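You operate a simulated robot arm through the tools that you are given. There is no shell and no other tool.

You are at the controls of a simulated two-armed robot. One attempt, no reset.

JOB
Wind a trial on the small winder with the turns on the card.
Fine: shut the guard, set the yellow dial, red switch on, press the green button, wait till it stops by itself, switch off. Where these are worked on the way, their far stop is far enough and under half their travel is too little: red switch.

The check looks at the end state, three seconds after you hand in, the way a careful person would. Anything else that was tipped, shoved, dropped, spilled or broken makes it a failure.

ROBOT AND FRAMES
Two 7-joint arms with fingered hands on one trunk that stands fixed in place. Base frame: the origin is at the foot of the trunk, x ahead of it, y to its left, z up. Readings come in m, degrees, newtons and seconds.
The left shoulder is at [0.055, 0.158, 1.143], the right one opposite. With the tool pointing down near the work surface each hand reaches from about 0.36 to 0.82 m from the base axis, measured 20 degrees to its own side. Payload 4 kg a hand.
Tool frame (each hand has its own): the origin (TCP) lies between the finger pads and is the grasp point; the fingertips stand 0.03 m ahead of it; z points along the fingers, y is the line along which they close. The gripper opens to 0.104 m; its body begins 0.035 m behind the TCP. The gripper is a hand of 4 fingers: y runs from the thumb to the fingers, the wrist lies at [-0.015, -0.104, -0.178] in the tool frame, and closing takes about 1.5 s.
Orientation is told as [roll, pitch, yaw] about the base's x, y, z axes, in that order, counted from this pose: with the fingers straight down and the wrist toward the robot, the tool's x, y and z point along [0, 1, 0], [1, 0, 0] and [0, 0, -1] of the base frame.

CONTROLS
- The arms move only by the tool jog_arm. It takes "left_plan", "right_plan" or both (then of equal length, played together; a hand with none holds still); each is a list of rows, each an object of numbers (a shift or turn left out is 0, a gripper value left out holds the last): "ax", "ay", "az": the turn, a rotation vector about the tool's x, y, z in units of 120 degrees (1.0 is 120 degrees); "x", "y", "z": the shift along the tool's x, y, z in units of 200 mm (1.0 is 200 mm). In form: [{"ax": .., "ay": .., "az": .., "x": .., "y": .., "z": ..}, ...]. A call has 1 to 20 rows; each row is the pose to reach, as a shift and turn from the pose commanded when the call began, along the tool's axes at that moment. "left_fingers" and "right_fingers" are, for a hand that has rows, the closure, from 0 (fully open) to 1 (shut), set as the call begins (left out, the last holds). A call with a number of a shift or a turn outside -1 to 1 is refused whole. A row lasts 0.2 s, in which the tool goes at most 0.05 m and 8.6 degrees; a call with a longer step from one row to the next is refused whole, and so is a gripper value outside its range. Where a pose cannot be reached the arm comes as near as it can. A force on the tool above 50 N (or 10 N above the force at the start of the call, whichever is more), or a blocked arm, ends the call early, and 0.2 s more pass. The fingers move at their own pace (about 0.045 m/s each) and stop on an object; they squeeze with about 32 N. The grip force told is the motor's: it shows also when the fingers shut on nothing. Time passes only in rows, and 0.2 s behind the last, so rows that repeat a pose let the fingers close. It gives the time, the measured TCP pose, the force on the tool (base axes), the opening and the grip force at its end, in the units of the frame above (readings bear some noise), with the torque about the TCP (base axes, N m) and any sound that the robot's microphone picked up.
- Cameras (640 x 400 px; columns grow to the right, rows downward): "scene" is now at [0.1315, -0.0301, 1.3202]; the picture's right is [-0.33, -0.94, 0.00], its down [-0.50, 0.17, -0.85] and it looks along [0.80, -0.29, -0.53] (base axes); focal length 279 px, centre (320, 200). "left" rides on the left gripper at [-0.061, -0.092, -0.131] in its tool frame; the picture's right is [-0.81, -0.28, 0.52], its down [0.53, -0.71, 0.46] and it looks along [0.24, 0.64, 0.72] (tool axes); focal length 275 px, centre (320, 200). "right" rides on the right gripper at [0.061, -0.092, -0.13] in its tool frame; the picture's right is [-0.81, 0.28, -0.52], its down [-0.53, -0.71, 0.46] and it looks along [-0.24, 0.65, 0.72] (tool axes); focal length 275 px, centre (320, 200). There is no depth. A picture from a camera that has moved, and an enlarged one, comes with that camera's place and axes in the base frame and with its lens.
- capture(camera): a new picture of that camera. The clock stands still meanwhile.
- lift_body(by): moves the trunk up (or, below 0, down) by that many m; the arms and the scene camera ride with it, the base frame stays. It gives what a move gives, with no picture.
- finger_targets(index, middle, ring, thumb_bend, thumb_turn, hand): sets how far each is bent, from 0 (flat) to 1 (curled in); at 0.3 the hand is open as for a grip, at 0.7 the pads meet at the TCP. One left out holds its place. A second passes; each finger stops where it meets its share of the squeeze, and holds until it gets a number again. A gripper value or a shape takes the hand back. It gives what a move gives, with no picture; readings hold the bend of each and the force on the fingers (four entries, about 0 where the hand has none), thumb and palm. thumb_turn goes from beside the hand (0) to across from the fingers (1), as for a grip.
- grasp_type(shape, hand): the hand has 4 fingers and takes this shape, open, in about a second: jaw (thumb against the fingers, like two jaws); tri (thumb and two fingers); tip (a fingertip pinch); poke (one finger out to press); point (the index stretched); flat (the hand flat); cup (the hand cupped); fist (a fist). The gripper value then closes the fingers along that shape, each until it touches; the sizes above hold for jaw. It gives what a move gives, with no picture.
- aim_head(pan, tilt): turns the head with the scene camera to pan (to the left, within 80 degrees either way) and tilt (down, from -29 to 69), counted from straight ahead of the robot. It gives what a move gives.
- zoom(camera, box): a new picture of the part [left, top, right, bottom] of that camera's present view, enlarged. The clock stands still meanwhile.
- finish_job(): hands the job in; it is judged then, once.

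Nothing tells you positions but the pictures and the camera data. Unless the task says otherwise, let go and move clear before handing in.

The tools are called after ">>>" as a command line: name --argument value ..., lists and objects as JSON in quotes. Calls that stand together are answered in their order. jog_arm: Moves the arms, as the interface text tells. Its arguments: {"type":"object","properties":{"left_plan":{"type":"array","items":{"type":"object","properties":{"ax":{"type":"number"},"ay":{"type":"number"},"az":{"type":"number"},"x":{"type":"number"},"y":{"type":"number"},"z":{"type":"number"}}}},"left_fingers":{"type":"number"},"right_plan":{"type":"array","items":{"type":"object","properties":{"ax":{"type":"number"},"ay":{"type":"number"},"az":{"type":"number"},"x":{"type":"number"},"y":{"type":"number"},"z":{"type":"number"}}}},"right_fingers":{"type":"number"}},"required":[]} The other tools are called the same way: lift_body (by) moves the trunk up or down; grasp_type (shape, hand) gives the hand a shape; finger_targets (index, middle, ring, thumb_bend, thumb_turn, hand) moves the fingers one by one; aim_head (pan, tilt) turns the head that bears the scene camera; capture (camera) takes a picture; zoom (camera, box) takes an enlarged picture of a part of a camera's view; finish_job () hands the job in.

At the start:

```text
time_s: 0.0
left_ee_pos: [0.5714, 0.0025, 1.1486]
left_orientation: [0.0, 0.2, 0.1]
left_ft_force: [-0.1, -0.8, -0.2]
left_moment: [-0.01, 0.01, 0.02]
left_gripper_width: 0.1037
left_gripper_force: 0.1
left_shape: jaw
left_bend: [0.3, 0.3, 0.3, 0.3, 0.98]
left_finger forces: [0.1, 0.0, 0.0, 0.0, 0.1, 0.0]
right_ee_pos: [0.329, -0.4079, 1.1183]
right_orientation: [0.1, 0.0, -0.2]
right_ft_force: [-1.0, 0.1, 0.0]
right_moment: [-0.01, -0.01, 0.01]
right_gripper_width: 0.1038
right_gripper_force: 0.0
right_shape: jaw
right_bend: [0.3, 0.3, 0.3, 0.3, 0.98]
right_finger forces: [0.1, 0.0, 0.1, 0.0, 0.0, 0.0]
trunk travel left (down, up): [-0.35, 0.157]
head pan, tilt (commanded): [-19.5, 31.2]
```

scene: 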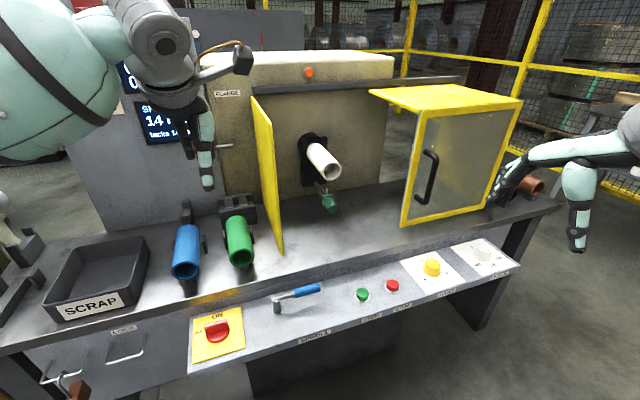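
right: 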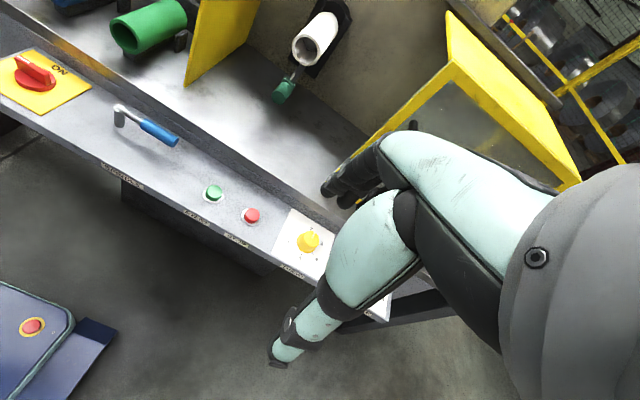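
left: 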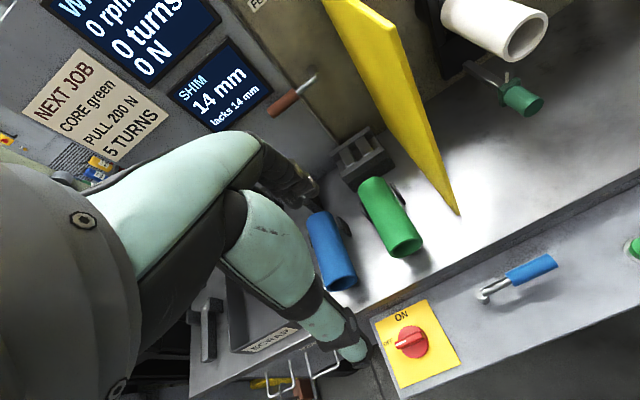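

I see a winder with an open yellow guard, a red rotary switch on a yellow plate, green and red buttons, a yellow dial, and a card saying "CORE green, PULL 200 N, 5 TURNS". First I'll look closely at everything before moving.

>>> zoom --camera "scene" --box '[340, 220, 540, 345]'

>>> zoom --camera "scene" --box '[180, 260, 380, 385]'

>>> zoom --camera "left" --box '[0, 0, 320, 200]'

>>> zoom --camera "scene" --box '[230, 70, 550, 270]'

```text
3.20 times, centred on (440, 282) of scene
camera zoom: at [0.1315, -0.0301, 1.3202], right [-0.33, -0.94, 0.0], down [-0.5, 0.17, -0.85], along [0.8, -0.29, -0.53], focal length 892 px, centre (-64, -64)
```

zoom: 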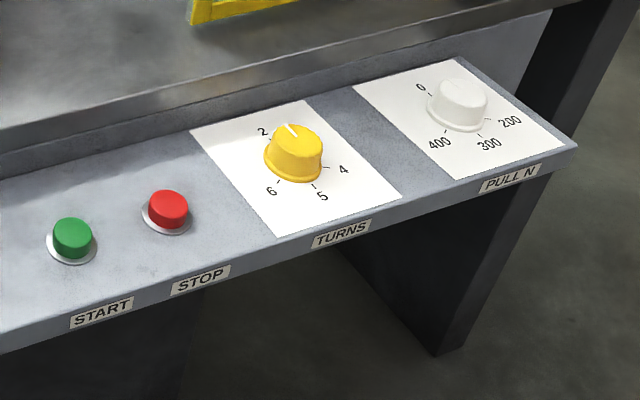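

```text
3.20 times, centred on (280, 322) of scene
camera zoom: at [0.1315, -0.0301, 1.3202], right [-0.33, -0.94, 0.0], down [-0.5, 0.17, -0.85], along [0.8, -0.29, -0.53], focal length 892 px, centre (448, -192)
```

zoom: 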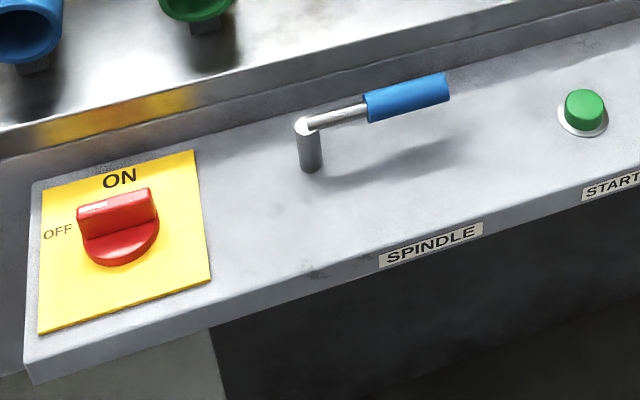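

```text
2.00 times, centred on (160, 100) of left
camera zoom: at [0.4814, -0.0595, 1.279], right [-0.28, -0.81, -0.52], down [-0.71, 0.53, -0.45], along [0.64, 0.24, -0.73], focal length 551 px, centre (640, 400)
```

zoom: 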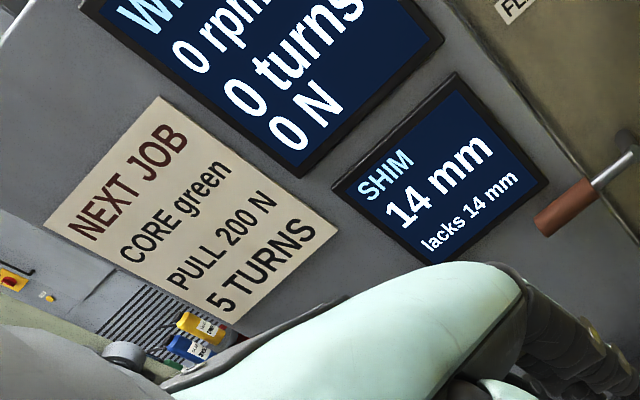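

```text
2.00 times, centred on (390, 170) of scene
camera zoom: at [0.1315, -0.0301, 1.3202], right [-0.33, -0.94, 0.0], down [-0.5, 0.17, -0.85], along [0.8, -0.29, -0.53], focal length 558 px, centre (180, 260)
```

zoom: 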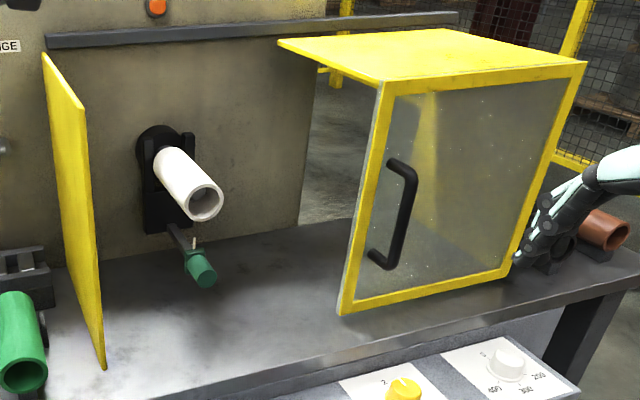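

The panel runs along y at about x 0.55, z 0.73: the red switch is near (0.57, 0.06), green near (0.545, -0.30), red stop near (0.54, -0.38) and the yellow dial near (0.557, -0.52). The guard handle is near (0.67, -0.55, 0.96). I'll look closer at the dial pointer, the switch and the handle.

>>> zoom --camera "right" --box '[190, 170, 350, 270]'

>>> zoom --camera "scene" --box '[400, 240, 496, 300]'

>>> zoom --camera "left" --box '[350, 280, 510, 380]'

>>> zoom --camera "scene" --box '[360, 80, 552, 200]'

```text
4.00 times, centred on (270, 220) of right
camera zoom: at [0.2385, -0.3467, 1.2481], right [0.27, -0.81, 0.52], down [-0.71, -0.53, -0.46], along [0.64, -0.24, -0.73], focal length 1101 px, centre (520, 120)
```

zoom: 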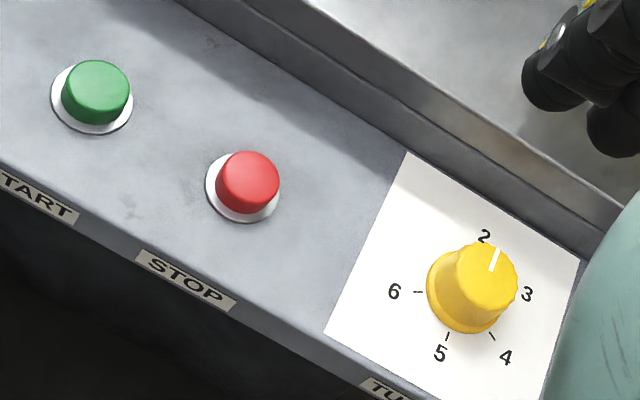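

```text
6.67 times, centred on (448, 270) of scene
camera zoom: at [0.1315, -0.0301, 1.3202], right [-0.33, -0.94, 0.0], down [-0.5, 0.17, -0.85], along [0.8, -0.29, -0.53], focal length 1858 px, centre (-533, -267)
```

zoom: 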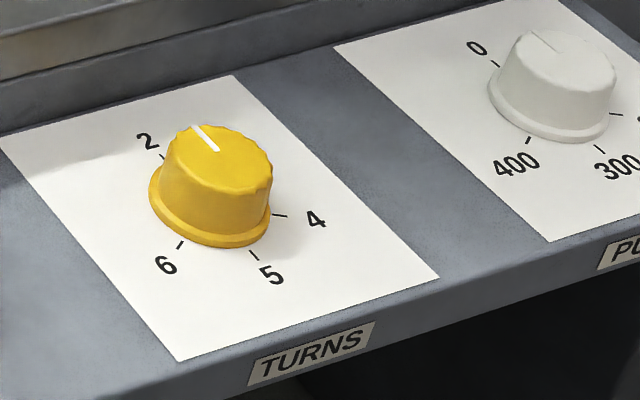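

```text
4.00 times, centred on (430, 330) of left
camera zoom: at [0.4814, -0.0595, 1.279], right [-0.28, -0.81, -0.52], down [-0.71, 0.53, -0.45], along [0.64, 0.24, -0.73], focal length 1101 px, centre (-120, -320)
```

zoom: 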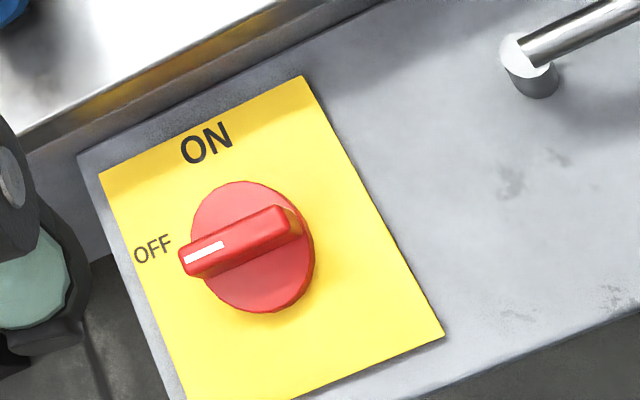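

```text
3.33 times, centred on (456, 140) of scene
camera zoom: at [0.1315, -0.0301, 1.3202], right [-0.33, -0.94, 0.0], down [-0.5, 0.17, -0.85], along [0.8, -0.29, -0.53], focal length 929 px, centre (-133, 400)
```

zoom: 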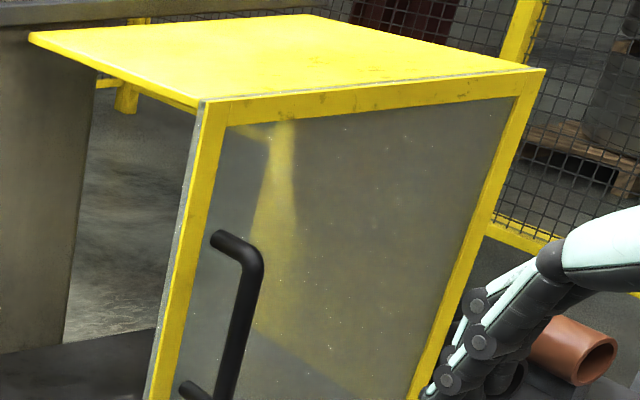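

The yellow dial's pointer is at 2, with ticks every 60° clockwise, so 5 is 180° clockwise from there. The guard has to slide about 0.38 m left along its rail. First I'll move the left arm aside, then bring the right hand into a forward-pointing handshake pose in front of the guard handle.

>>> jog_arm --left_plan '[{"x": 0.18, "y": -0.1}, {"x": 0.36, "y": -0.2}, {"x": 0.54, "y": -0.3}, {"x": 0.72, "y": -0.4}, {"x": 0.9, "y": -0.5}]'

>>> jog_arm --right_plan '[{"ax": -0.0385, "ay": 0.0385, "az": 0.0385, "x": -0.0467, "y": 0.0633, "z": 0.04}, {"ax": -0.077, "ay": 0.077, "az": 0.077, "x": -0.0933, "y": 0.1267, "z": 0.08}, {"ax": -0.1155, "ay": 0.1155, "az": 0.1155, "x": -0.14, "y": 0.19, "z": 0.12}, {"ax": -0.154, "ay": 0.154, "az": 0.154, "x": -0.1867, "y": 0.2533, "z": 0.16}, {"ax": -0.1925, "ay": 0.1925, "az": 0.1925, "x": -0.2333, "y": 0.3167, "z": 0.2}, {"ax": -0.231, "ay": 0.231, "az": 0.231, "x": -0.28, "y": 0.38, "z": 0.24}, {"ax": -0.2695, "ay": 0.2695, "az": 0.2695, "x": -0.3267, "y": 0.4433, "z": 0.28}, {"ax": -0.308, "ay": 0.308, "az": 0.308, "x": -0.3733, "y": 0.5067, "z": 0.32}]'

```text
time_s: 1.2
left_ee_pos: [0.4567, 0.1857, 1.155]
left_orientation: [0.0, -0.7, 0.1]
left_ft_force: [0.1, 0.6, -0.3]
left_moment: [0.02, 0.0, -0.01]
left_gripper_width: 0.1038
left_gripper_force: 0.0
left_shape: jaw
left_bend: [0.3, 0.3, 0.3, 0.3, 0.98]
left_finger forces: [0.0, 0.0, 0.0, 0.0, 0.1, 0.0]
right_ee_pos: [0.316, -0.4066, 1.1232]
right_orientation: [0.1, -0.7, -0.1]
right_ft_force: [0.0, -0.1, 0.0]
right_moment: [-0.02, 0.02, -0.02]
right_gripper_width: 0.1039
right_gripper_force: 0.0
right_shape: jaw
right_bend: [0.3, 0.3, 0.3, 0.3, 0.97]
right_finger forces: [0.0, 0.1, 0.1, 0.0, 0.0, 0.0]
trunk travel left (down, up): [-0.35, 0.157]
head pan, tilt (commanded): [-19.5, 31.2]
```

```text
time_s: 3.0
left_ee_pos: [0.4574, 0.1835, 1.1542]
left_orientation: [0.1, -0.5, 0.1]
left_ft_force: [-0.2, 0.1, -0.1]
left_moment: [0.02, 0.01, -0.01]
left_gripper_width: 0.104
left_gripper_force: 0.0
left_shape: jaw
left_bend: [0.3, 0.3, 0.3, 0.3, 0.98]
left_finger forces: [0.0, 0.0, 0.1, 0.1, 0.0, 0.0]
right_ee_pos: [0.4184, -0.4823, 1.0576]
right_orientation: [49.1, -19.7, -48.7]
right_ft_force: [-0.7, -0.2, 0.1]
right_moment: [0.04, 0.01, 0.0]
right_gripper_width: 0.1039
right_gripper_force: 0.0
right_shape: jaw
right_bend: [0.3, 0.3, 0.3, 0.3, 0.97]
right_finger forces: [0.1, 0.1, 0.0, 0.0, 0.1, 0.0]
trunk travel left (down, up): [-0.35, 0.157]
head pan, tilt (commanded): [-19.5, 31.2]
```

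The right hand is midway through the turn and free of contact. I'll finish rotating it to point forward in front of the handle.

>>> jog_arm --right_plan '[{"ax": -0.0385, "ay": 0.0385, "az": 0.0385, "x": -0.0359, "y": 0.0612, "z": 0.0537}, {"ax": -0.077, "ay": 0.077, "az": 0.077, "x": -0.0717, "y": 0.1224, "z": 0.1074}, {"ax": -0.1155, "ay": 0.1155, "az": 0.1155, "x": -0.1076, "y": 0.1836, "z": 0.1611}, {"ax": -0.154, "ay": 0.154, "az": 0.154, "x": -0.1434, "y": 0.2449, "z": 0.2149}, {"ax": -0.1925, "ay": 0.1925, "az": 0.1925, "x": -0.1793, "y": 0.3061, "z": 0.2686}, {"ax": -0.231, "ay": 0.231, "az": 0.231, "x": -0.2151, "y": 0.3673, "z": 0.3223}, {"ax": -0.2695, "ay": 0.2695, "az": 0.2695, "x": -0.251, "y": 0.4285, "z": 0.376}, {"ax": -0.2695, "ay": 0.2695, "az": 0.2695, "x": -0.251, "y": 0.4285, "z": 0.376}]'

>>> capture --camera "scene"

>>> capture --camera "right"

>>> capture --camera "left"

```text
time_s: 4.8
left_ee_pos: [0.4575, 0.1822, 1.1542]
left_orientation: [0.0, -0.5, 0.1]
left_ft_force: [0.6, -0.3, 0.7]
left_moment: [0.01, 0.03, -0.02]
left_gripper_width: 0.1038
left_gripper_force: 0.0
left_shape: jaw
left_bend: [0.3, 0.3, 0.3, 0.3, 0.98]
left_finger forces: [0.0, 0.1, 0.0, 0.0, 0.0, 0.0]
right_ee_pos: [0.4565, -0.5745, 1.0504]
right_orientation: [90.5, -0.1, -90.2]
right_ft_force: [0.4, 0.2, 0.9]
right_moment: [-0.02, 0.03, 0.01]
right_gripper_width: 0.1038
right_gripper_force: 0.1
right_shape: jaw
right_bend: [0.3, 0.3, 0.3, 0.3, 0.98]
right_finger forces: [0.0, 0.1, 0.0, 0.0, 0.0, 0.0]
right hand out of reach, approached as far as the arm can: row 6, 7, 8
trunk travel left (down, up): [-0.35, 0.157]
head pan, tilt (commanded): [-19.5, 31.2]
```

```text
taken
camera scene: at [0.1317, -0.03, 1.3202], right [-0.33, -0.94, 0.0], down [-0.5, 0.17, -0.85], along [0.8, -0.29, -0.53], focal length 279 px, centre (320, 200)
```

scene: 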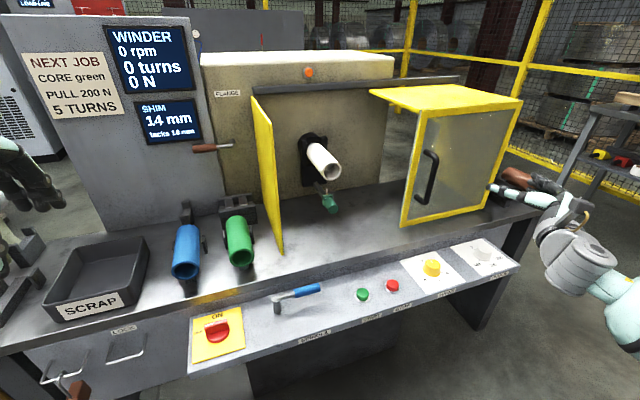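

```text
taken
camera right: at [0.3254, -0.4824, 1.1103], right [-0.51, -0.27, -0.82], down [0.46, 0.71, -0.53], along [0.73, -0.65, -0.24], focal length 275 px, centre (320, 200)
```

right: 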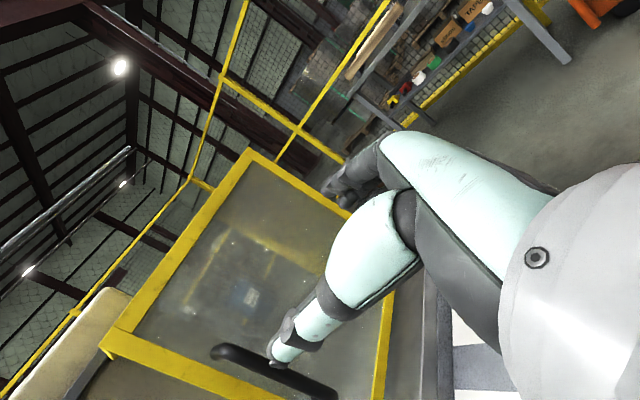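

```text
taken
camera left: at [0.3646, 0.1216, 1.2833], right [-0.27, -0.81, -0.52], down [-0.71, 0.53, -0.46], along [0.65, 0.24, -0.72], focal length 275 px, centre (320, 200)
```

left: 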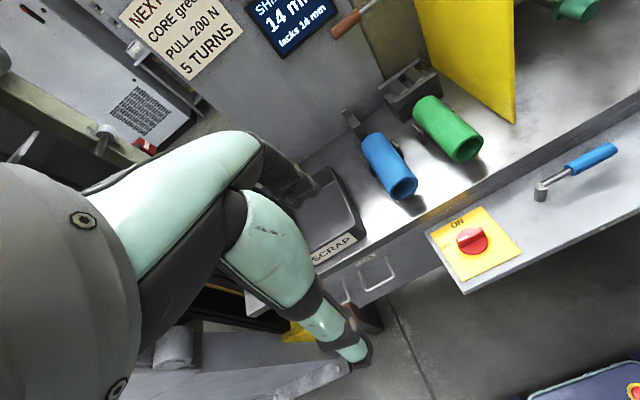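

The right hand points forward now, but the arm reported a reach limit at (0.456, -0.574, 1.05). I'll test a yaw toward the right along the arm's natural direction, to see whether that frees it.

>>> jog_arm --right_plan '[{"ax": -0.06}, {"ax": -0.12}, {"ax": -0.18}, {"ax": -0.24}, {"ax": -0.24}]'

```text
time_s: 6.0
left_ee_pos: [0.4575, 0.1845, 1.1538]
left_orientation: [0.0, -0.7, 0.1]
left_ft_force: [0.3, -1.7, 0.0]
left_moment: [-0.03, -0.01, 0.01]
left_gripper_width: 0.104
left_gripper_force: 0.0
left_shape: jaw
left_bend: [0.3, 0.3, 0.3, 0.3, 0.98]
left_finger forces: [0.0, 0.0, 0.1, 0.0, 0.1, 0.1]
right_ee_pos: [0.3967, -0.6113, 1.0952]
right_orientation: [90.5, 0.2, -119.0]
right_ft_force: [0.2, -0.2, -0.7]
right_moment: [0.0, 0.01, -0.02]
right_gripper_width: 0.1039
right_gripper_force: 0.0
right_shape: jaw
right_bend: [0.3, 0.3, 0.3, 0.3, 0.98]
right_finger forces: [0.0, 0.1, 0.0, 0.0, 0.0, 0.1]
right hand out of reach, approached as far as the arm can: row 1, 2, 3, 4, 5
trunk travel left (down, up): [-0.35, 0.157]
head pan, tilt (commanded): [-19.5, 31.2]
```

Turning further right makes it worse, so the wrist wants the hand pointing forward and slightly left. I'll turn the other way by 60°.

>>> jog_arm --right_plan '[{"ax": 0.0625}, {"ax": 0.125}, {"ax": 0.1875}, {"ax": 0.25}, {"ax": 0.3125}, {"ax": 0.375}, {"ax": 0.4375}, {"ax": 0.5}, {"ax": 0.5}]'

```text
time_s: 8.0
left_ee_pos: [0.4572, 0.1848, 1.1538]
left_orientation: [-0.1, -0.6, 0.1]
left_ft_force: [0.6, -0.2, -0.5]
left_moment: [0.0, -0.01, -0.01]
left_gripper_width: 0.1038
left_gripper_force: 0.0
left_shape: jaw
left_bend: [0.3, 0.3, 0.3, 0.3, 0.98]
left_finger forces: [0.0, 0.0, 0.0, 0.0, 0.1, 0.0]
right_ee_pos: [0.3957, -0.6114, 1.096]
right_orientation: [90.6, -0.4, -59.0]
right_ft_force: [0.0, -0.6, 0.8]
right_moment: [-0.02, -0.06, -0.01]
right_gripper_width: 0.1039
right_gripper_force: 0.1
right_shape: jaw
right_bend: [0.3, 0.3, 0.3, 0.3, 0.98]
right_finger forces: [0.1, 0.0, 0.1, 0.1, 0.0, 0.0]
trunk travel left (down, up): [-0.35, 0.157]
head pan, tilt (commanded): [-19.5, 31.2]
```

That pose works, with no reach warning. I'll use the hand camera to locate the handle.

>>> capture --camera "right"

>>> capture --camera "scene"

```text
taken
camera right: at [0.2357, -0.6001, 1.1543], right [-0.29, -0.5, -0.81], down [0.03, 0.85, -0.53], along [0.96, -0.18, -0.23], focal length 275 px, centre (320, 200)
```

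right: 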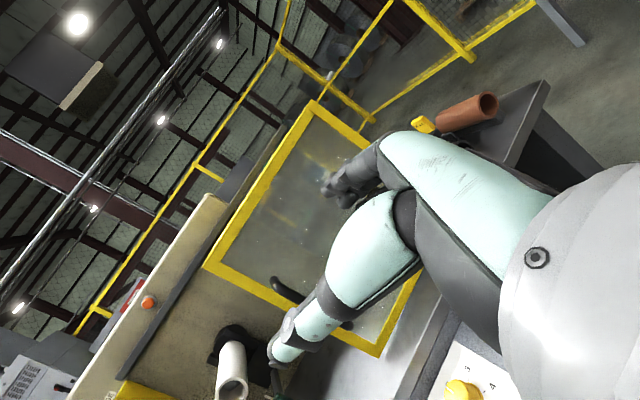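

```text
taken
camera scene: at [0.1311, -0.03, 1.3203], right [-0.33, -0.94, 0.0], down [-0.5, 0.17, -0.85], along [0.8, -0.29, -0.53], focal length 279 px, centre (320, 200)
```

scene: 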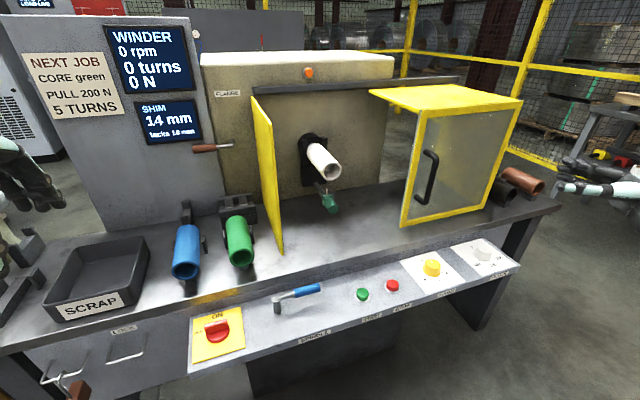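

>>> zoom --camera "right" --box '[200, 240, 408, 370]'

>>> zoom --camera "scene" --box '[390, 130, 486, 220]'

```text
3.08 times, centred on (304, 305) of right
camera zoom: at [0.2357, -0.6001, 1.1543], right [-0.29, -0.5, -0.81], down [0.03, 0.85, -0.53], along [0.96, -0.18, -0.23], focal length 847 px, centre (369, -123)
```

zoom: 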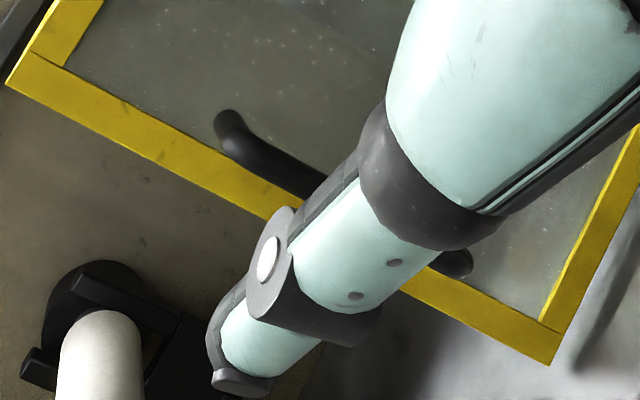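

```text
4.44 times, centred on (438, 175) of scene
camera zoom: at [0.1311, -0.03, 1.3203], right [-0.33, -0.94, 0.0], down [-0.5, 0.17, -0.85], along [0.8, -0.29, -0.53], focal length 1239 px, centre (-204, 311)
```

zoom: 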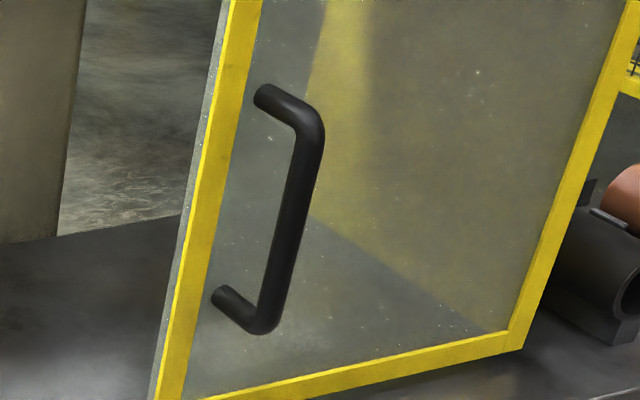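

The handle bar stands vertical at about (0.654, -0.53), z 0.905–1.03, about 0.05 m in front of the pane. The left plate's edge is at y≈-0.133, so the guard needs about 0.366 m of travel. Now I'll move the right hand to a pre-grasp point 0.10 m back from the bar.

>>> jog_arm --right_plan '[{"x": -0.1075, "y": 0.0507, "z": 0.1328}, {"x": -0.215, "y": 0.1013, "z": 0.2657}, {"x": -0.3225, "y": 0.152, "z": 0.3985}, {"x": -0.43, "y": 0.2027, "z": 0.5313}, {"x": -0.5375, "y": 0.2533, "z": 0.6642}, {"x": -0.645, "y": 0.304, "z": 0.797}, {"x": -0.645, "y": 0.304, "z": 0.797}]'

>>> capture --camera "scene"

>>> capture --camera "right"

```text
time_s: 9.6
left_ee_pos: [0.4543, 0.1826, 1.1553]
left_orientation: [0.0, -0.8, 0.0]
left_ft_force: [-0.9, -1.2, 0.7]
left_moment: [0.0, -0.01, 0.01]
left_gripper_width: 0.104
left_gripper_force: 0.0
left_shape: jaw
left_bend: [0.3, 0.3, 0.3, 0.3, 0.98]
left_finger forces: [0.1, 0.1, 0.0, 0.1, 0.0, 0.0]
right_ee_pos: [0.5615, -0.5824, 0.9675]
right_orientation: [90.8, -0.5, -59.0]
right_ft_force: [-0.4, 1.0, 0.2]
right_moment: [-0.01, -0.02, 0.02]
right_gripper_width: 0.1036
right_gripper_force: 0.1
right_shape: jaw
right_bend: [0.3, 0.3, 0.3, 0.3, 0.98]
right_finger forces: [0.0, 0.0, 0.0, 0.1, 0.0, 0.0]
right hand out of reach, approached as far as the arm can: row 4, 5
trunk travel left (down, up): [-0.35, 0.157]
head pan, tilt (commanded): [-19.5, 31.2]
```

```text
taken
camera scene: at [0.1292, -0.0313, 1.3204], right [-0.33, -0.94, 0.0], down [-0.5, 0.17, -0.85], along [0.8, -0.29, -0.53], focal length 279 px, centre (320, 200)
```

scene: 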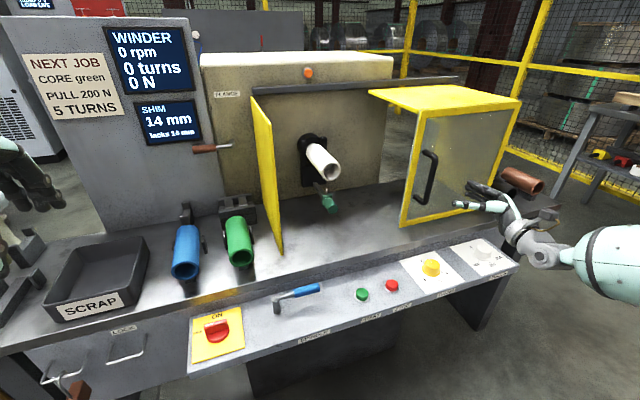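

```text
taken
camera right: at [0.4018, -0.5709, 1.026], right [-0.29, -0.5, -0.82], down [0.03, 0.85, -0.53], along [0.96, -0.18, -0.23], focal length 275 px, centre (320, 200)
```

right: 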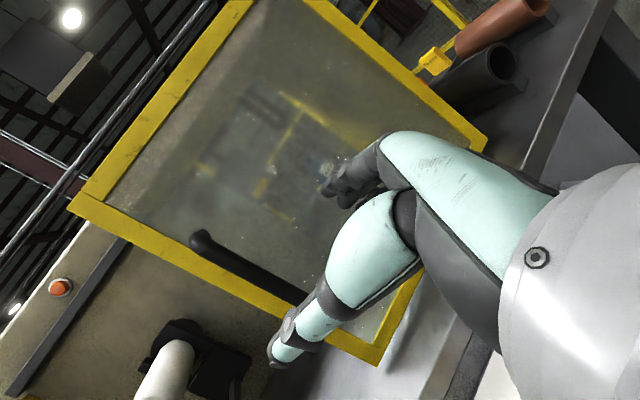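

The hand is 0.10 m short of the bar and aligned with it. I'll advance along the fingers to straddle it.

>>> jog_arm --right_plan '[{"z": 0.1}, {"z": 0.2}, {"z": 0.3}, {"z": 0.4}, {"z": 0.5}, {"z": 0.5}]'

>>> capture --camera "scene"

>>> capture --camera "right"

```text
time_s: 11.0
left_ee_pos: [0.4547, 0.1839, 1.1554]
left_orientation: [0.1, -0.8, 0.0]
left_ft_force: [-0.4, -0.5, -0.6]
left_moment: [-0.03, -0.02, -0.04]
left_gripper_width: 0.1041
left_gripper_force: 0.0
left_shape: jaw
left_bend: [0.3, 0.3, 0.3, 0.3, 0.98]
left_finger forces: [0.0, 0.0, 0.0, 0.0, 0.1, 0.0]
right_ee_pos: [0.6473, -0.5333, 0.9705]
right_orientation: [90.7, -0.3, -59.2]
right_ft_force: [-22.9, -5.7, -1.4]
right_moment: [0.01, 0.15, -1.14]
right_gripper_width: 0.101
right_gripper_force: 0.1
right_shape: jaw
right_bend: [0.3, 0.3, 0.3, 0.3, 0.98]
right_finger forces: [6.6, 15.9, 0.0, 0.0, 0.0, 0.1]
trunk travel left (down, up): [-0.35, 0.157]
head pan, tilt (commanded): [-19.5, 31.2]
```

```text
taken
camera scene: at [0.1282, -0.0313, 1.3205], right [-0.33, -0.94, 0.0], down [-0.5, 0.17, -0.85], along [0.8, -0.28, -0.53], focal length 279 px, centre (320, 200)
```

scene: 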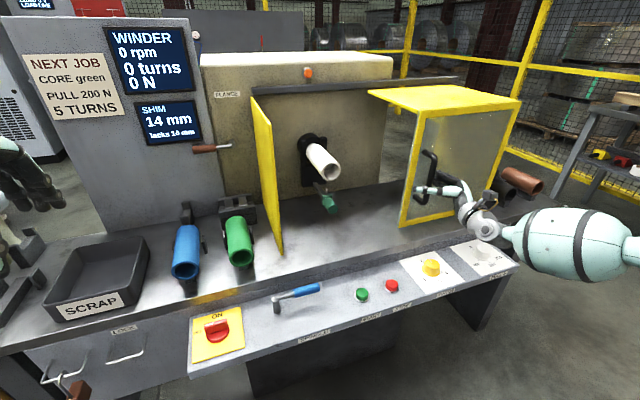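

```text
taken
camera right: at [0.4871, -0.5214, 1.0292], right [-0.29, -0.5, -0.81], down [0.03, 0.85, -0.53], along [0.96, -0.18, -0.23], focal length 275 px, centre (320, 200)
```

right: 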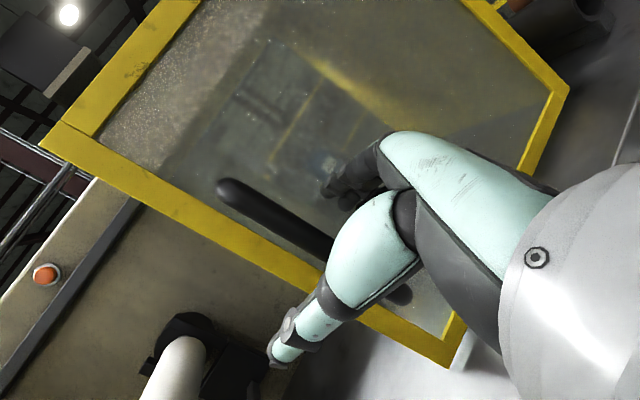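

The fingers straddle the bar, but two fingertips are lightly touching the pane (about 23 N). I'll back off 14 mm and then close on the bar.

>>> jog_arm --right_plan '[{"z": -0.07}, {"z": -0.07}]'

>>> jog_arm --right_plan '[{"z": 0}, {"z": 0}, {"z": 0}, {"z": 0}, {"z": 0}, {"z": 0}, {"z": 0}, {"z": 0}]' --right_fingers 1.0

>>> capture --camera "right"

>>> zoom --camera "scene" --box '[380, 120, 540, 220]'

```text
time_s: 11.6
left_ee_pos: [0.4558, 0.184, 1.1539]
left_orientation: [0.0, -0.7, 0.1]
left_ft_force: [0.0, -0.3, -0.2]
left_moment: [0.03, -0.01, 0.0]
left_gripper_width: 0.1041
left_gripper_force: 0.0
left_shape: jaw
left_bend: [0.3, 0.3, 0.3, 0.3, 0.98]
left_finger forces: [0.0, 0.0, 0.0, 0.0, 0.0, 0.0]
right_ee_pos: [0.6375, -0.5363, 0.9709]
right_orientation: [90.7, -0.3, -58.8]
right_ft_force: [-0.3, 0.9, -0.7]
right_moment: [0.01, 0.04, 0.0]
right_gripper_width: 0.1038
right_gripper_force: 0.0
right_shape: jaw
right_bend: [0.3, 0.3, 0.3, 0.3, 0.98]
right_finger forces: [0.0, 0.0, 0.1, 0.0, 0.0, 0.0]
trunk travel left (down, up): [-0.35, 0.157]
head pan, tilt (commanded): [-19.5, 31.2]
```

```text
time_s: 13.4
left_ee_pos: [0.458, 0.1842, 1.1531]
left_orientation: [0.0, -0.6, 0.0]
left_ft_force: [0.1, -0.4, -0.1]
left_moment: [0.0, -0.01, -0.01]
left_gripper_width: 0.1038
left_gripper_force: 0.0
left_shape: jaw
left_bend: [0.3, 0.3, 0.3, 0.3, 0.98]
left_finger forces: [0.1, 0.1, 0.1, 0.0, 0.0, 0.0]
right_ee_pos: [0.6384, -0.5352, 0.9698]
right_orientation: [90.6, -0.3, -58.7]
right_ft_force: [6.9, 1.8, 0.7]
right_moment: [-0.13, -0.07, -0.06]
right_gripper_width: 0.0093
right_gripper_force: 31.5
right_shape: jaw
right_bend: [0.72, 0.63, 0.61, 0.73, 1.0]
right_finger forces: [14.9, 7.9, 4.2, 0.1, 26.8, 0.0]
trunk travel left (down, up): [-0.35, 0.157]
head pan, tilt (commanded): [-19.5, 31.2]
```

```text
taken
camera right: at [0.4791, -0.5247, 1.0283], right [-0.29, -0.5, -0.81], down [0.03, 0.85, -0.53], along [0.96, -0.18, -0.23], focal length 275 px, centre (320, 200)
```

right: 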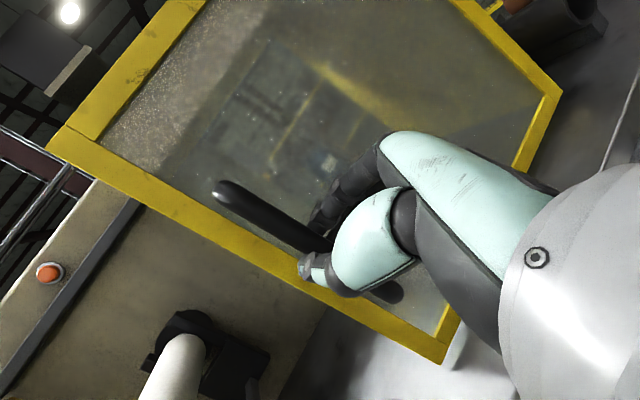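

```text
4.00 times, centred on (460, 170) of scene
camera zoom: at [0.1329, -0.0298, 1.3201], right [-0.33, -0.94, 0.01], down [-0.5, 0.17, -0.85], along [0.8, -0.29, -0.53], focal length 1115 px, centre (-240, 320)
```

zoom: 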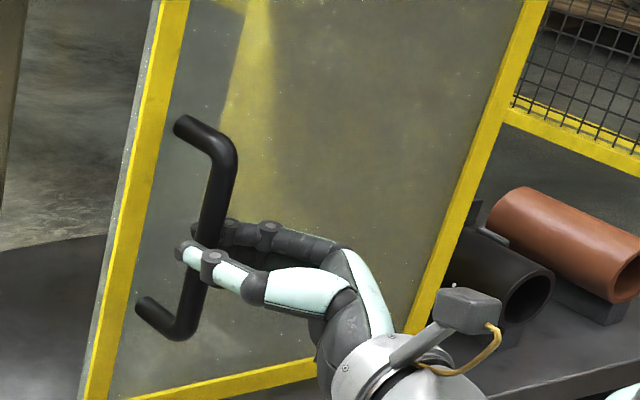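

The bar is gripped well. I'll slide the guard left along y, the first 0.10 m slowly.

>>> jog_arm --right_plan '[{"y": -0.0855, "z": 0.052}, {"y": -0.171, "z": 0.104}, {"y": -0.2564, "z": 0.1559}, {"y": -0.3418, "z": 0.2078}, {"y": -0.4273, "z": 0.2598}]'

>>> capture --camera "scene"

```text
time_s: 14.6
left_ee_pos: [0.4575, 0.1836, 1.1541]
left_orientation: [0.0, -0.6, 0.2]
left_ft_force: [-0.1, 0.0, 0.5]
left_moment: [-0.03, -0.01, 0.02]
left_gripper_width: 0.1038
left_gripper_force: 0.1
left_shape: jaw
left_bend: [0.3, 0.3, 0.3, 0.3, 0.98]
left_finger forces: [0.0, 0.0, 0.0, 0.1, 0.1, 0.1]
right_ee_pos: [0.6389, -0.4332, 0.9692]
right_orientation: [90.5, -0.3, -58.7]
right_ft_force: [0.5, 1.4, -4.5]
right_moment: [-0.1, 0.06, -0.04]
right_gripper_width: 0.0096
right_gripper_force: 31.9
right_shape: jaw
right_bend: [0.72, 0.63, 0.59, 0.73, 1.0]
right_finger forces: [14.0, 7.5, 3.4, 0.0, 27.9, 0.0]
trunk travel left (down, up): [-0.35, 0.157]
head pan, tilt (commanded): [-19.5, 31.2]
```

```text
taken
camera scene: at [0.1322, -0.0301, 1.3201], right [-0.33, -0.94, 0.0], down [-0.5, 0.17, -0.85], along [0.8, -0.29, -0.53], focal length 279 px, centre (320, 200)
```

scene: 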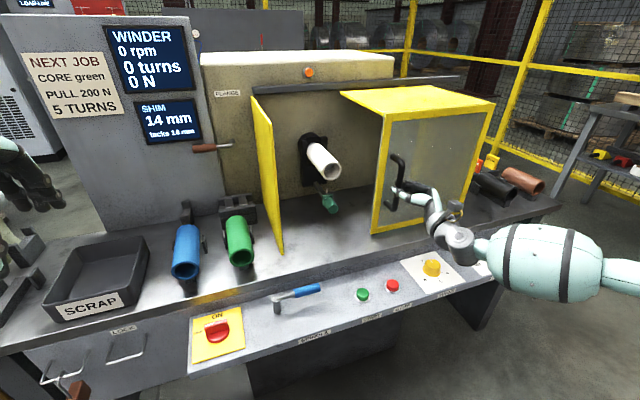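

The guard slides smoothly with little force. I'll continue another 0.2 m.

>>> jog_arm --right_plan '[{"y": -0.1068, "z": 0.065}, {"y": -0.2136, "z": 0.13}, {"y": -0.3204, "z": 0.195}, {"y": -0.4273, "z": 0.26}, {"y": -0.5341, "z": 0.325}, {"y": -0.6409, "z": 0.39}, {"y": -0.7477, "z": 0.4546}, {"y": -0.8545, "z": 0.5195}]'

>>> capture --camera "scene"

```text
time_s: 16.4
left_ee_pos: [0.4579, 0.184, 1.1533]
left_orientation: [0.0, -0.7, 0.1]
left_ft_force: [-0.3, 0.3, -0.9]
left_moment: [-0.03, 0.01, 0.01]
left_gripper_width: 0.104
left_gripper_force: 0.1
left_shape: jaw
left_bend: [0.3, 0.3, 0.3, 0.3, 0.98]
left_finger forces: [0.1, 0.0, 0.1, 0.0, 0.0, 0.0]
right_ee_pos: [0.6397, -0.2349, 0.97]
right_orientation: [90.5, -0.1, -58.9]
right_ft_force: [2.9, 0.2, -3.3]
right_moment: [-0.12, 0.04, -0.03]
right_gripper_width: 0.0095
right_gripper_force: 32.2
right_shape: jaw
right_bend: [0.72, 0.63, 0.59, 0.74, 1.0]
right_finger forces: [14.3, 7.7, 3.5, 0.0, 26.0, 0.1]
trunk travel left (down, up): [-0.35, 0.157]
head pan, tilt (commanded): [-19.5, 31.2]
```

```text
taken
camera scene: at [0.133, -0.0295, 1.3201], right [-0.33, -0.94, 0.01], down [-0.5, 0.17, -0.85], along [0.8, -0.29, -0.53], focal length 279 px, centre (320, 200)
```

scene: 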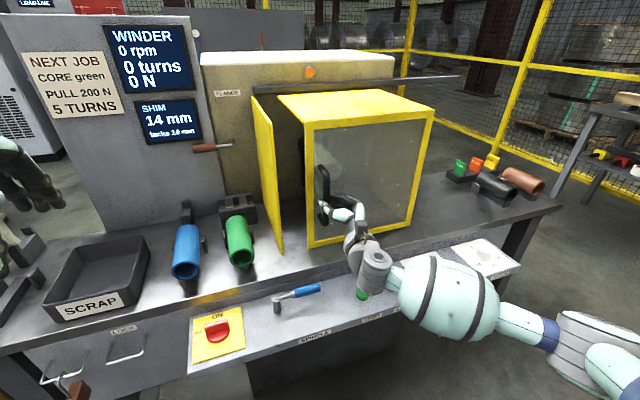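

The gap left is about 0.07 m. I'll go on in 1 cm steps until it meets the stop.

>>> jog_arm --right_plan '[{"y": -0.0427, "z": 0.026}, {"y": -0.0855, "z": 0.052}, {"y": -0.1282, "z": 0.0779}, {"y": -0.1709, "z": 0.1039}, {"y": -0.2136, "z": 0.1299}, {"y": -0.2564, "z": 0.1559}, {"y": -0.2991, "z": 0.1818}, {"y": -0.3418, "z": 0.2078}]'

>>> zoom --camera "scene" --box '[220, 60, 460, 260]'

```text
time_s: 18.2
left_ee_pos: [0.4589, 0.182, 1.1536]
left_orientation: [0.2, -0.7, 0.1]
left_ft_force: [0.6, 0.5, 0.0]
left_moment: [0.0, 0.01, -0.03]
left_gripper_width: 0.1039
left_gripper_force: 0.0
left_shape: jaw
left_bend: [0.3, 0.3, 0.3, 0.3, 0.98]
left_finger forces: [0.0, 0.0, 0.0, 0.0, 0.1, 0.0]
right_ee_pos: [0.6419, -0.1609, 0.9702]
right_orientation: [90.6, -0.2, -59.4]
right_ft_force: [12.7, -20.2, -1.6]
right_moment: [0.03, -0.15, -0.26]
right_gripper_width: 0.0103
right_gripper_force: 32.4
right_shape: jaw
right_bend: [0.73, 0.65, 0.58, 0.78, 1.0]
right_finger forces: [23.8, 7.9, 4.6, 0.1, 15.6, 0.0]
trunk travel left (down, up): [-0.35, 0.157]
head pan, tilt (commanded): [-19.5, 31.2]
```

```text
2.00 times, centred on (340, 160) of scene
camera zoom: at [0.1339, -0.0337, 1.3199], right [-0.33, -0.94, 0.0], down [-0.5, 0.18, -0.85], along [0.8, -0.28, -0.53], focal length 558 px, centre (280, 280)
```

zoom: 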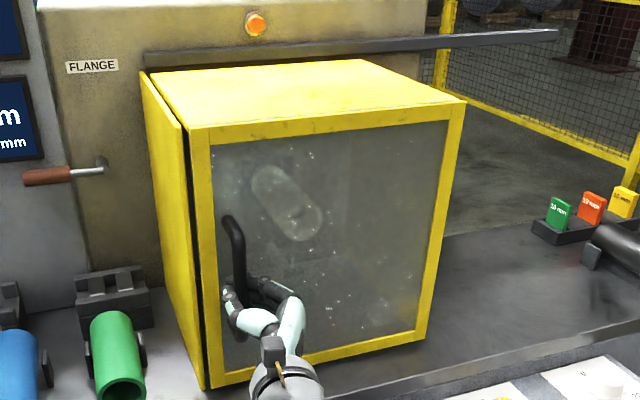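

The guard seems to be at its stop: 20 N pushing back, with y at -0.161. I'll push a bit further to confirm it doesn't move.

>>> jog_arm --right_plan '[{"y": -0.0214, "z": 0.013}, {"y": -0.0427, "z": 0.026}, {"y": -0.0427, "z": 0.026}]'

>>> zoom --camera "scene" --box '[220, 60, 460, 260]'

```text
time_s: 19.0
left_ee_pos: [0.4587, 0.1781, 1.1545]
left_orientation: [0.3, -0.6, 0.0]
left_ft_force: [0.6, 0.0, -0.2]
left_moment: [0.0, 0.0, 0.01]
left_gripper_width: 0.1039
left_gripper_force: 0.1
left_shape: jaw
left_bend: [0.3, 0.3, 0.3, 0.3, 0.98]
left_finger forces: [0.0, 0.0, 0.0, 0.0, 0.0, 0.0]
right_ee_pos: [0.6416, -0.1573, 0.9694]
right_orientation: [90.8, 0.0, -59.9]
right_ft_force: [7.8, -40.2, 1.0]
right_moment: [0.01, -0.15, -0.6]
right_gripper_width: 0.0113
right_gripper_force: 32.1
right_shape: jaw
right_bend: [0.73, 0.63, 0.56, 0.78, 1.0]
right_finger forces: [29.6, 10.3, 4.5, 0.0, 12.6, 0.0]
trunk travel left (down, up): [-0.35, 0.157]
head pan, tilt (commanded): [-19.5, 31.2]
```

```text
2.00 times, centred on (340, 160) of scene
camera zoom: at [0.1328, -0.0365, 1.3199], right [-0.33, -0.94, 0.0], down [-0.5, 0.18, -0.85], along [0.8, -0.28, -0.53], focal length 558 px, centre (280, 280)
```

zoom: 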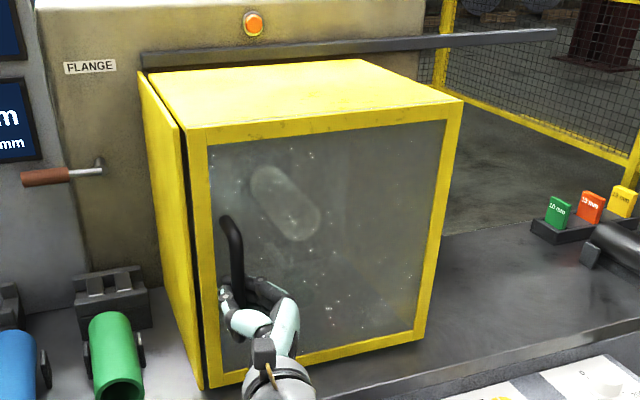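

The guard is firmly at its stop: 40 N and no motion. I'll relax the push, open the fingers and retreat straight back.

>>> jog_arm --right_plan '[{"y": 0.034, "z": -0.0208}, {"y": 0.0684, "z": -0.0416}, {"y": 0.0684, "z": -0.0416}]'

>>> jog_arm --right_plan '[{"z": 0}, {"z": 0}, {"z": 0}, {"z": 0}, {"z": 0}, {"z": 0}, {"z": 0}]' --right_fingers 0.0

>>> zoom --camera "scene" --box '[220, 60, 460, 260]'

```text
time_s: 19.8
left_ee_pos: [0.4611, 0.184, 1.1527]
left_orientation: [0.0, -0.4, 0.0]
left_ft_force: [-0.3, 0.7, 0.2]
left_moment: [-0.02, 0.02, 0.0]
left_gripper_width: 0.104
left_gripper_force: 0.0
left_shape: jaw
left_bend: [0.3, 0.3, 0.3, 0.3, 0.98]
left_finger forces: [0.1, 0.0, 0.0, 0.0, 0.0, 0.0]
right_ee_pos: [0.6417, -0.16, 0.9694]
right_orientation: [90.6, -0.1, -58.6]
right_ft_force: [23.4, -2.9, 5.8]
right_moment: [0.03, -0.31, 0.13]
right_gripper_width: 0.0102
right_gripper_force: 31.8
right_shape: jaw
right_bend: [0.73, 0.65, 0.58, 0.78, 1.0]
right_finger forces: [23.1, 10.8, 6.1, 0.1, 19.6, 0.0]
trunk travel left (down, up): [-0.35, 0.157]
head pan, tilt (commanded): [-19.5, 31.2]
```

```text
time_s: 21.4
left_ee_pos: [0.4569, 0.1845, 1.1541]
left_orientation: [0.1, -0.6, 0.1]
left_ft_force: [0.0, -0.1, 0.2]
left_moment: [0.01, 0.0, 0.01]
left_gripper_width: 0.104
left_gripper_force: 0.1
left_shape: jaw
left_bend: [0.3, 0.3, 0.3, 0.3, 0.98]
left_finger forces: [0.0, 0.0, 0.0, 0.0, 0.0, 0.0]
right_ee_pos: [0.6398, -0.1622, 0.9704]
right_orientation: [90.7, -0.2, -58.8]
right_ft_force: [-0.1, 0.1, 0.6]
right_moment: [-0.01, -0.02, -0.02]
right_gripper_width: 0.1035
right_gripper_force: 0.1
right_shape: jaw
right_bend: [0.3, 0.3, 0.3, 0.3, 0.98]
right_finger forces: [0.1, 0.0, 0.1, 0.1, 0.1, 0.0]
trunk travel left (down, up): [-0.35, 0.157]
head pan, tilt (commanded): [-19.5, 31.2]
```

```text
2.00 times, centred on (340, 160) of scene
camera zoom: at [0.1317, -0.0301, 1.3202], right [-0.33, -0.94, 0.0], down [-0.5, 0.17, -0.85], along [0.8, -0.29, -0.53], focal length 558 px, centre (280, 280)
```

zoom: 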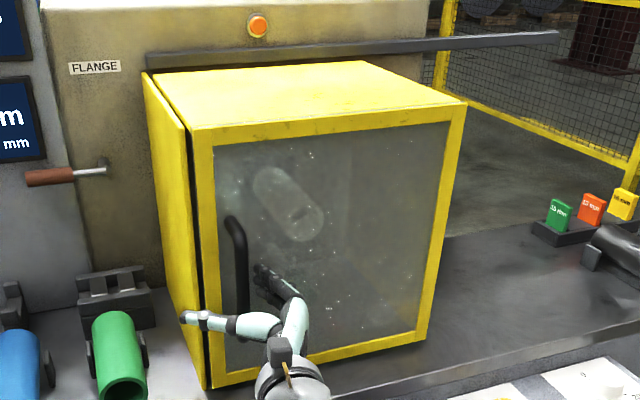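

The guard stays shut with the fingers open. I'll retreat straight back, then turn the right hand to point down near the dial.

>>> jog_arm --right_plan '[{"z": -0.1}, {"z": -0.2}, {"z": -0.3}, {"z": -0.4}, {"z": -0.5}, {"z": -0.5}]'

>>> jog_arm --right_plan '[{"ax": 0.0293, "ay": -0.0521, "az": -0.0293, "x": 0.0115, "y": 0.0668, "z": -0.0648}, {"ax": 0.0587, "ay": -0.1042, "az": -0.0587, "x": 0.0231, "y": 0.1337, "z": -0.1295}, {"ax": 0.088, "ay": -0.1562, "az": -0.088, "x": 0.0346, "y": 0.2005, "z": -0.1943}, {"ax": 0.1174, "ay": -0.2083, "az": -0.1174, "x": 0.0462, "y": 0.2674, "z": -0.2591}, {"ax": 0.1467, "ay": -0.2604, "az": -0.1467, "x": 0.0577, "y": 0.3342, "z": -0.3238}, {"ax": 0.1761, "ay": -0.3125, "az": -0.1761, "x": 0.0692, "y": 0.4011, "z": -0.3886}, {"ax": 0.2054, "ay": -0.3645, "az": -0.2054, "x": 0.0808, "y": 0.4679, "z": -0.4534}, {"ax": 0.2348, "ay": -0.4166, "az": -0.2348, "x": 0.0923, "y": 0.5348, "z": -0.5182}, {"ax": 0.2641, "ay": -0.4687, "az": -0.2641, "x": 0.1038, "y": 0.6016, "z": -0.5829}, {"ax": 0.2935, "ay": -0.5208, "az": -0.2935, "x": 0.1154, "y": 0.6685, "z": -0.6477}, {"ax": 0.3228, "ay": -0.5728, "az": -0.3228, "x": 0.1269, "y": 0.7353, "z": -0.7125}, {"ax": 0.3522, "ay": -0.6249, "az": -0.3522, "x": 0.1385, "y": 0.8022, "z": -0.7772}, {"ax": 0.3815, "ay": -0.677, "az": -0.3815, "x": 0.15, "y": 0.869, "z": -0.842}, {"ax": 0.3815, "ay": -0.677, "az": -0.3815, "x": 0.15, "y": 0.869, "z": -0.842}]'

>>> capture --camera "scene"

>>> capture --camera "right"

```text
time_s: 22.8
left_ee_pos: [0.4565, 0.1831, 1.153]
left_orientation: [0.1, -0.5, 0.1]
left_ft_force: [0.1, 0.7, 0.1]
left_moment: [0.02, -0.01, 0.01]
left_gripper_width: 0.1036
left_gripper_force: 0.1
left_shape: jaw
left_bend: [0.3, 0.3, 0.3, 0.3, 0.98]
left_finger forces: [0.0, 0.0, 0.0, 0.0, 0.1, 0.0]
right_ee_pos: [0.555, -0.2149, 0.9697]
right_orientation: [90.6, -0.3, -58.9]
right_ft_force: [-0.4, -1.2, -0.2]
right_moment: [0.0, 0.04, 0.01]
right_gripper_width: 0.1039
right_gripper_force: 0.1
right_shape: jaw
right_bend: [0.3, 0.3, 0.3, 0.3, 0.98]
right_finger forces: [0.0, 0.0, 0.0, 0.0, 0.0, 0.0]
trunk travel left (down, up): [-0.35, 0.157]
head pan, tilt (commanded): [-19.5, 31.2]
```

```text
time_s: 26.0
left_ee_pos: [0.449, 0.1825, 1.1566]
left_orientation: [0.1, -1.0, -0.1]
left_ft_force: [-0.2, -1.1, -0.6]
left_moment: [0.02, 0.05, 0.04]
left_gripper_width: 0.1041
left_gripper_force: 0.1
left_shape: jaw
left_bend: [0.3, 0.3, 0.3, 0.3, 0.98]
left_finger forces: [0.1, 0.1, 0.1, 0.0, 0.0, 0.0]
right_ee_pos: [0.4733, -0.4043, 1.0013]
right_orientation: [12.8, 4.9, 1.2]
right_ft_force: [0.4, -0.4, -0.3]
right_moment: [-0.02, 0.02, 0.01]
right_gripper_width: 0.1038
right_gripper_force: 0.1
right_shape: jaw
right_bend: [0.3, 0.3, 0.3, 0.3, 0.98]
right_finger forces: [0.0, 0.0, 0.0, 0.0, 0.1, 0.0]
right hand out of reach, approached as far as the arm can: row 4, 5, 6, 7, 8, 9, 10, 11, 12
trunk travel left (down, up): [-0.35, 0.157]
head pan, tilt (commanded): [-19.5, 31.2]
stopped in row 14 (right hand): the arm was blocked; the commanded pose is now the measured one
```

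```text
taken
camera scene: at [0.1366, -0.0315, 1.3196], right [-0.33, -0.94, 0.0], down [-0.5, 0.17, -0.85], along [0.8, -0.28, -0.53], focal length 279 px, centre (320, 200)
```

scene: 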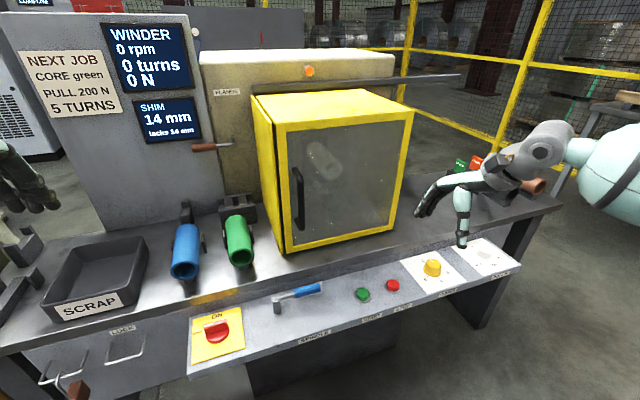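

```text
taken
camera right: at [0.394, -0.3747, 1.1484], right [0.32, -0.9, 0.3], down [-0.75, -0.43, -0.5], along [0.58, -0.07, -0.81], focal length 275 px, centre (320, 200)
```

right: 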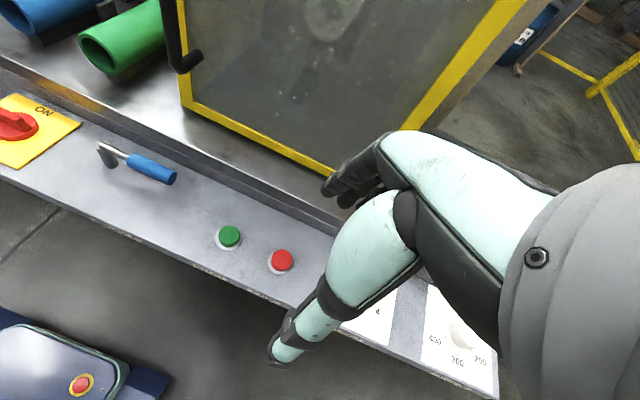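

The arm reported being blocked at the end of a large swing, probably a posture limit, since there's no contact force. It sits at (0.473, -0.404, 1.00), tilted about 13°. I'll straighten it up gently.

>>> jog_arm --right_plan '[{"ax": -0.014, "ay": -0.036, "az": 0.003}, {"ax": -0.027, "ay": -0.071, "az": 0.007}, {"ax": -0.041, "ay": -0.107, "az": 0.01}, {"ax": -0.041, "ay": -0.107, "az": 0.01}]'

```text
time_s: 27.0
left_ee_pos: [0.4454, 0.1842, 1.1573]
left_orientation: [0.0, -1.3, 0.0]
left_ft_force: [-0.8, 0.7, -0.5]
left_moment: [0.0, 0.01, 0.02]
left_gripper_width: 0.1042
left_gripper_force: 0.0
left_shape: jaw
left_bend: [0.3, 0.3, 0.3, 0.3, 0.98]
left_finger forces: [0.0, 0.0, 0.1, 0.1, 0.0, 0.1]
right_ee_pos: [0.471, -0.4029, 1.0033]
right_orientation: [-0.2, -0.1, -0.6]
right_ft_force: [-0.4, 0.1, 0.1]
right_moment: [0.01, 0.01, 0.01]
right_gripper_width: 0.1037
right_gripper_force: 0.0
right_shape: jaw
right_bend: [0.3, 0.3, 0.3, 0.3, 0.98]
right_finger forces: [0.0, 0.0, 0.0, 0.0, 0.1, 0.0]
trunk travel left (down, up): [-0.35, 0.157]
head pan, tilt (commanded): [-19.5, 31.2]
```

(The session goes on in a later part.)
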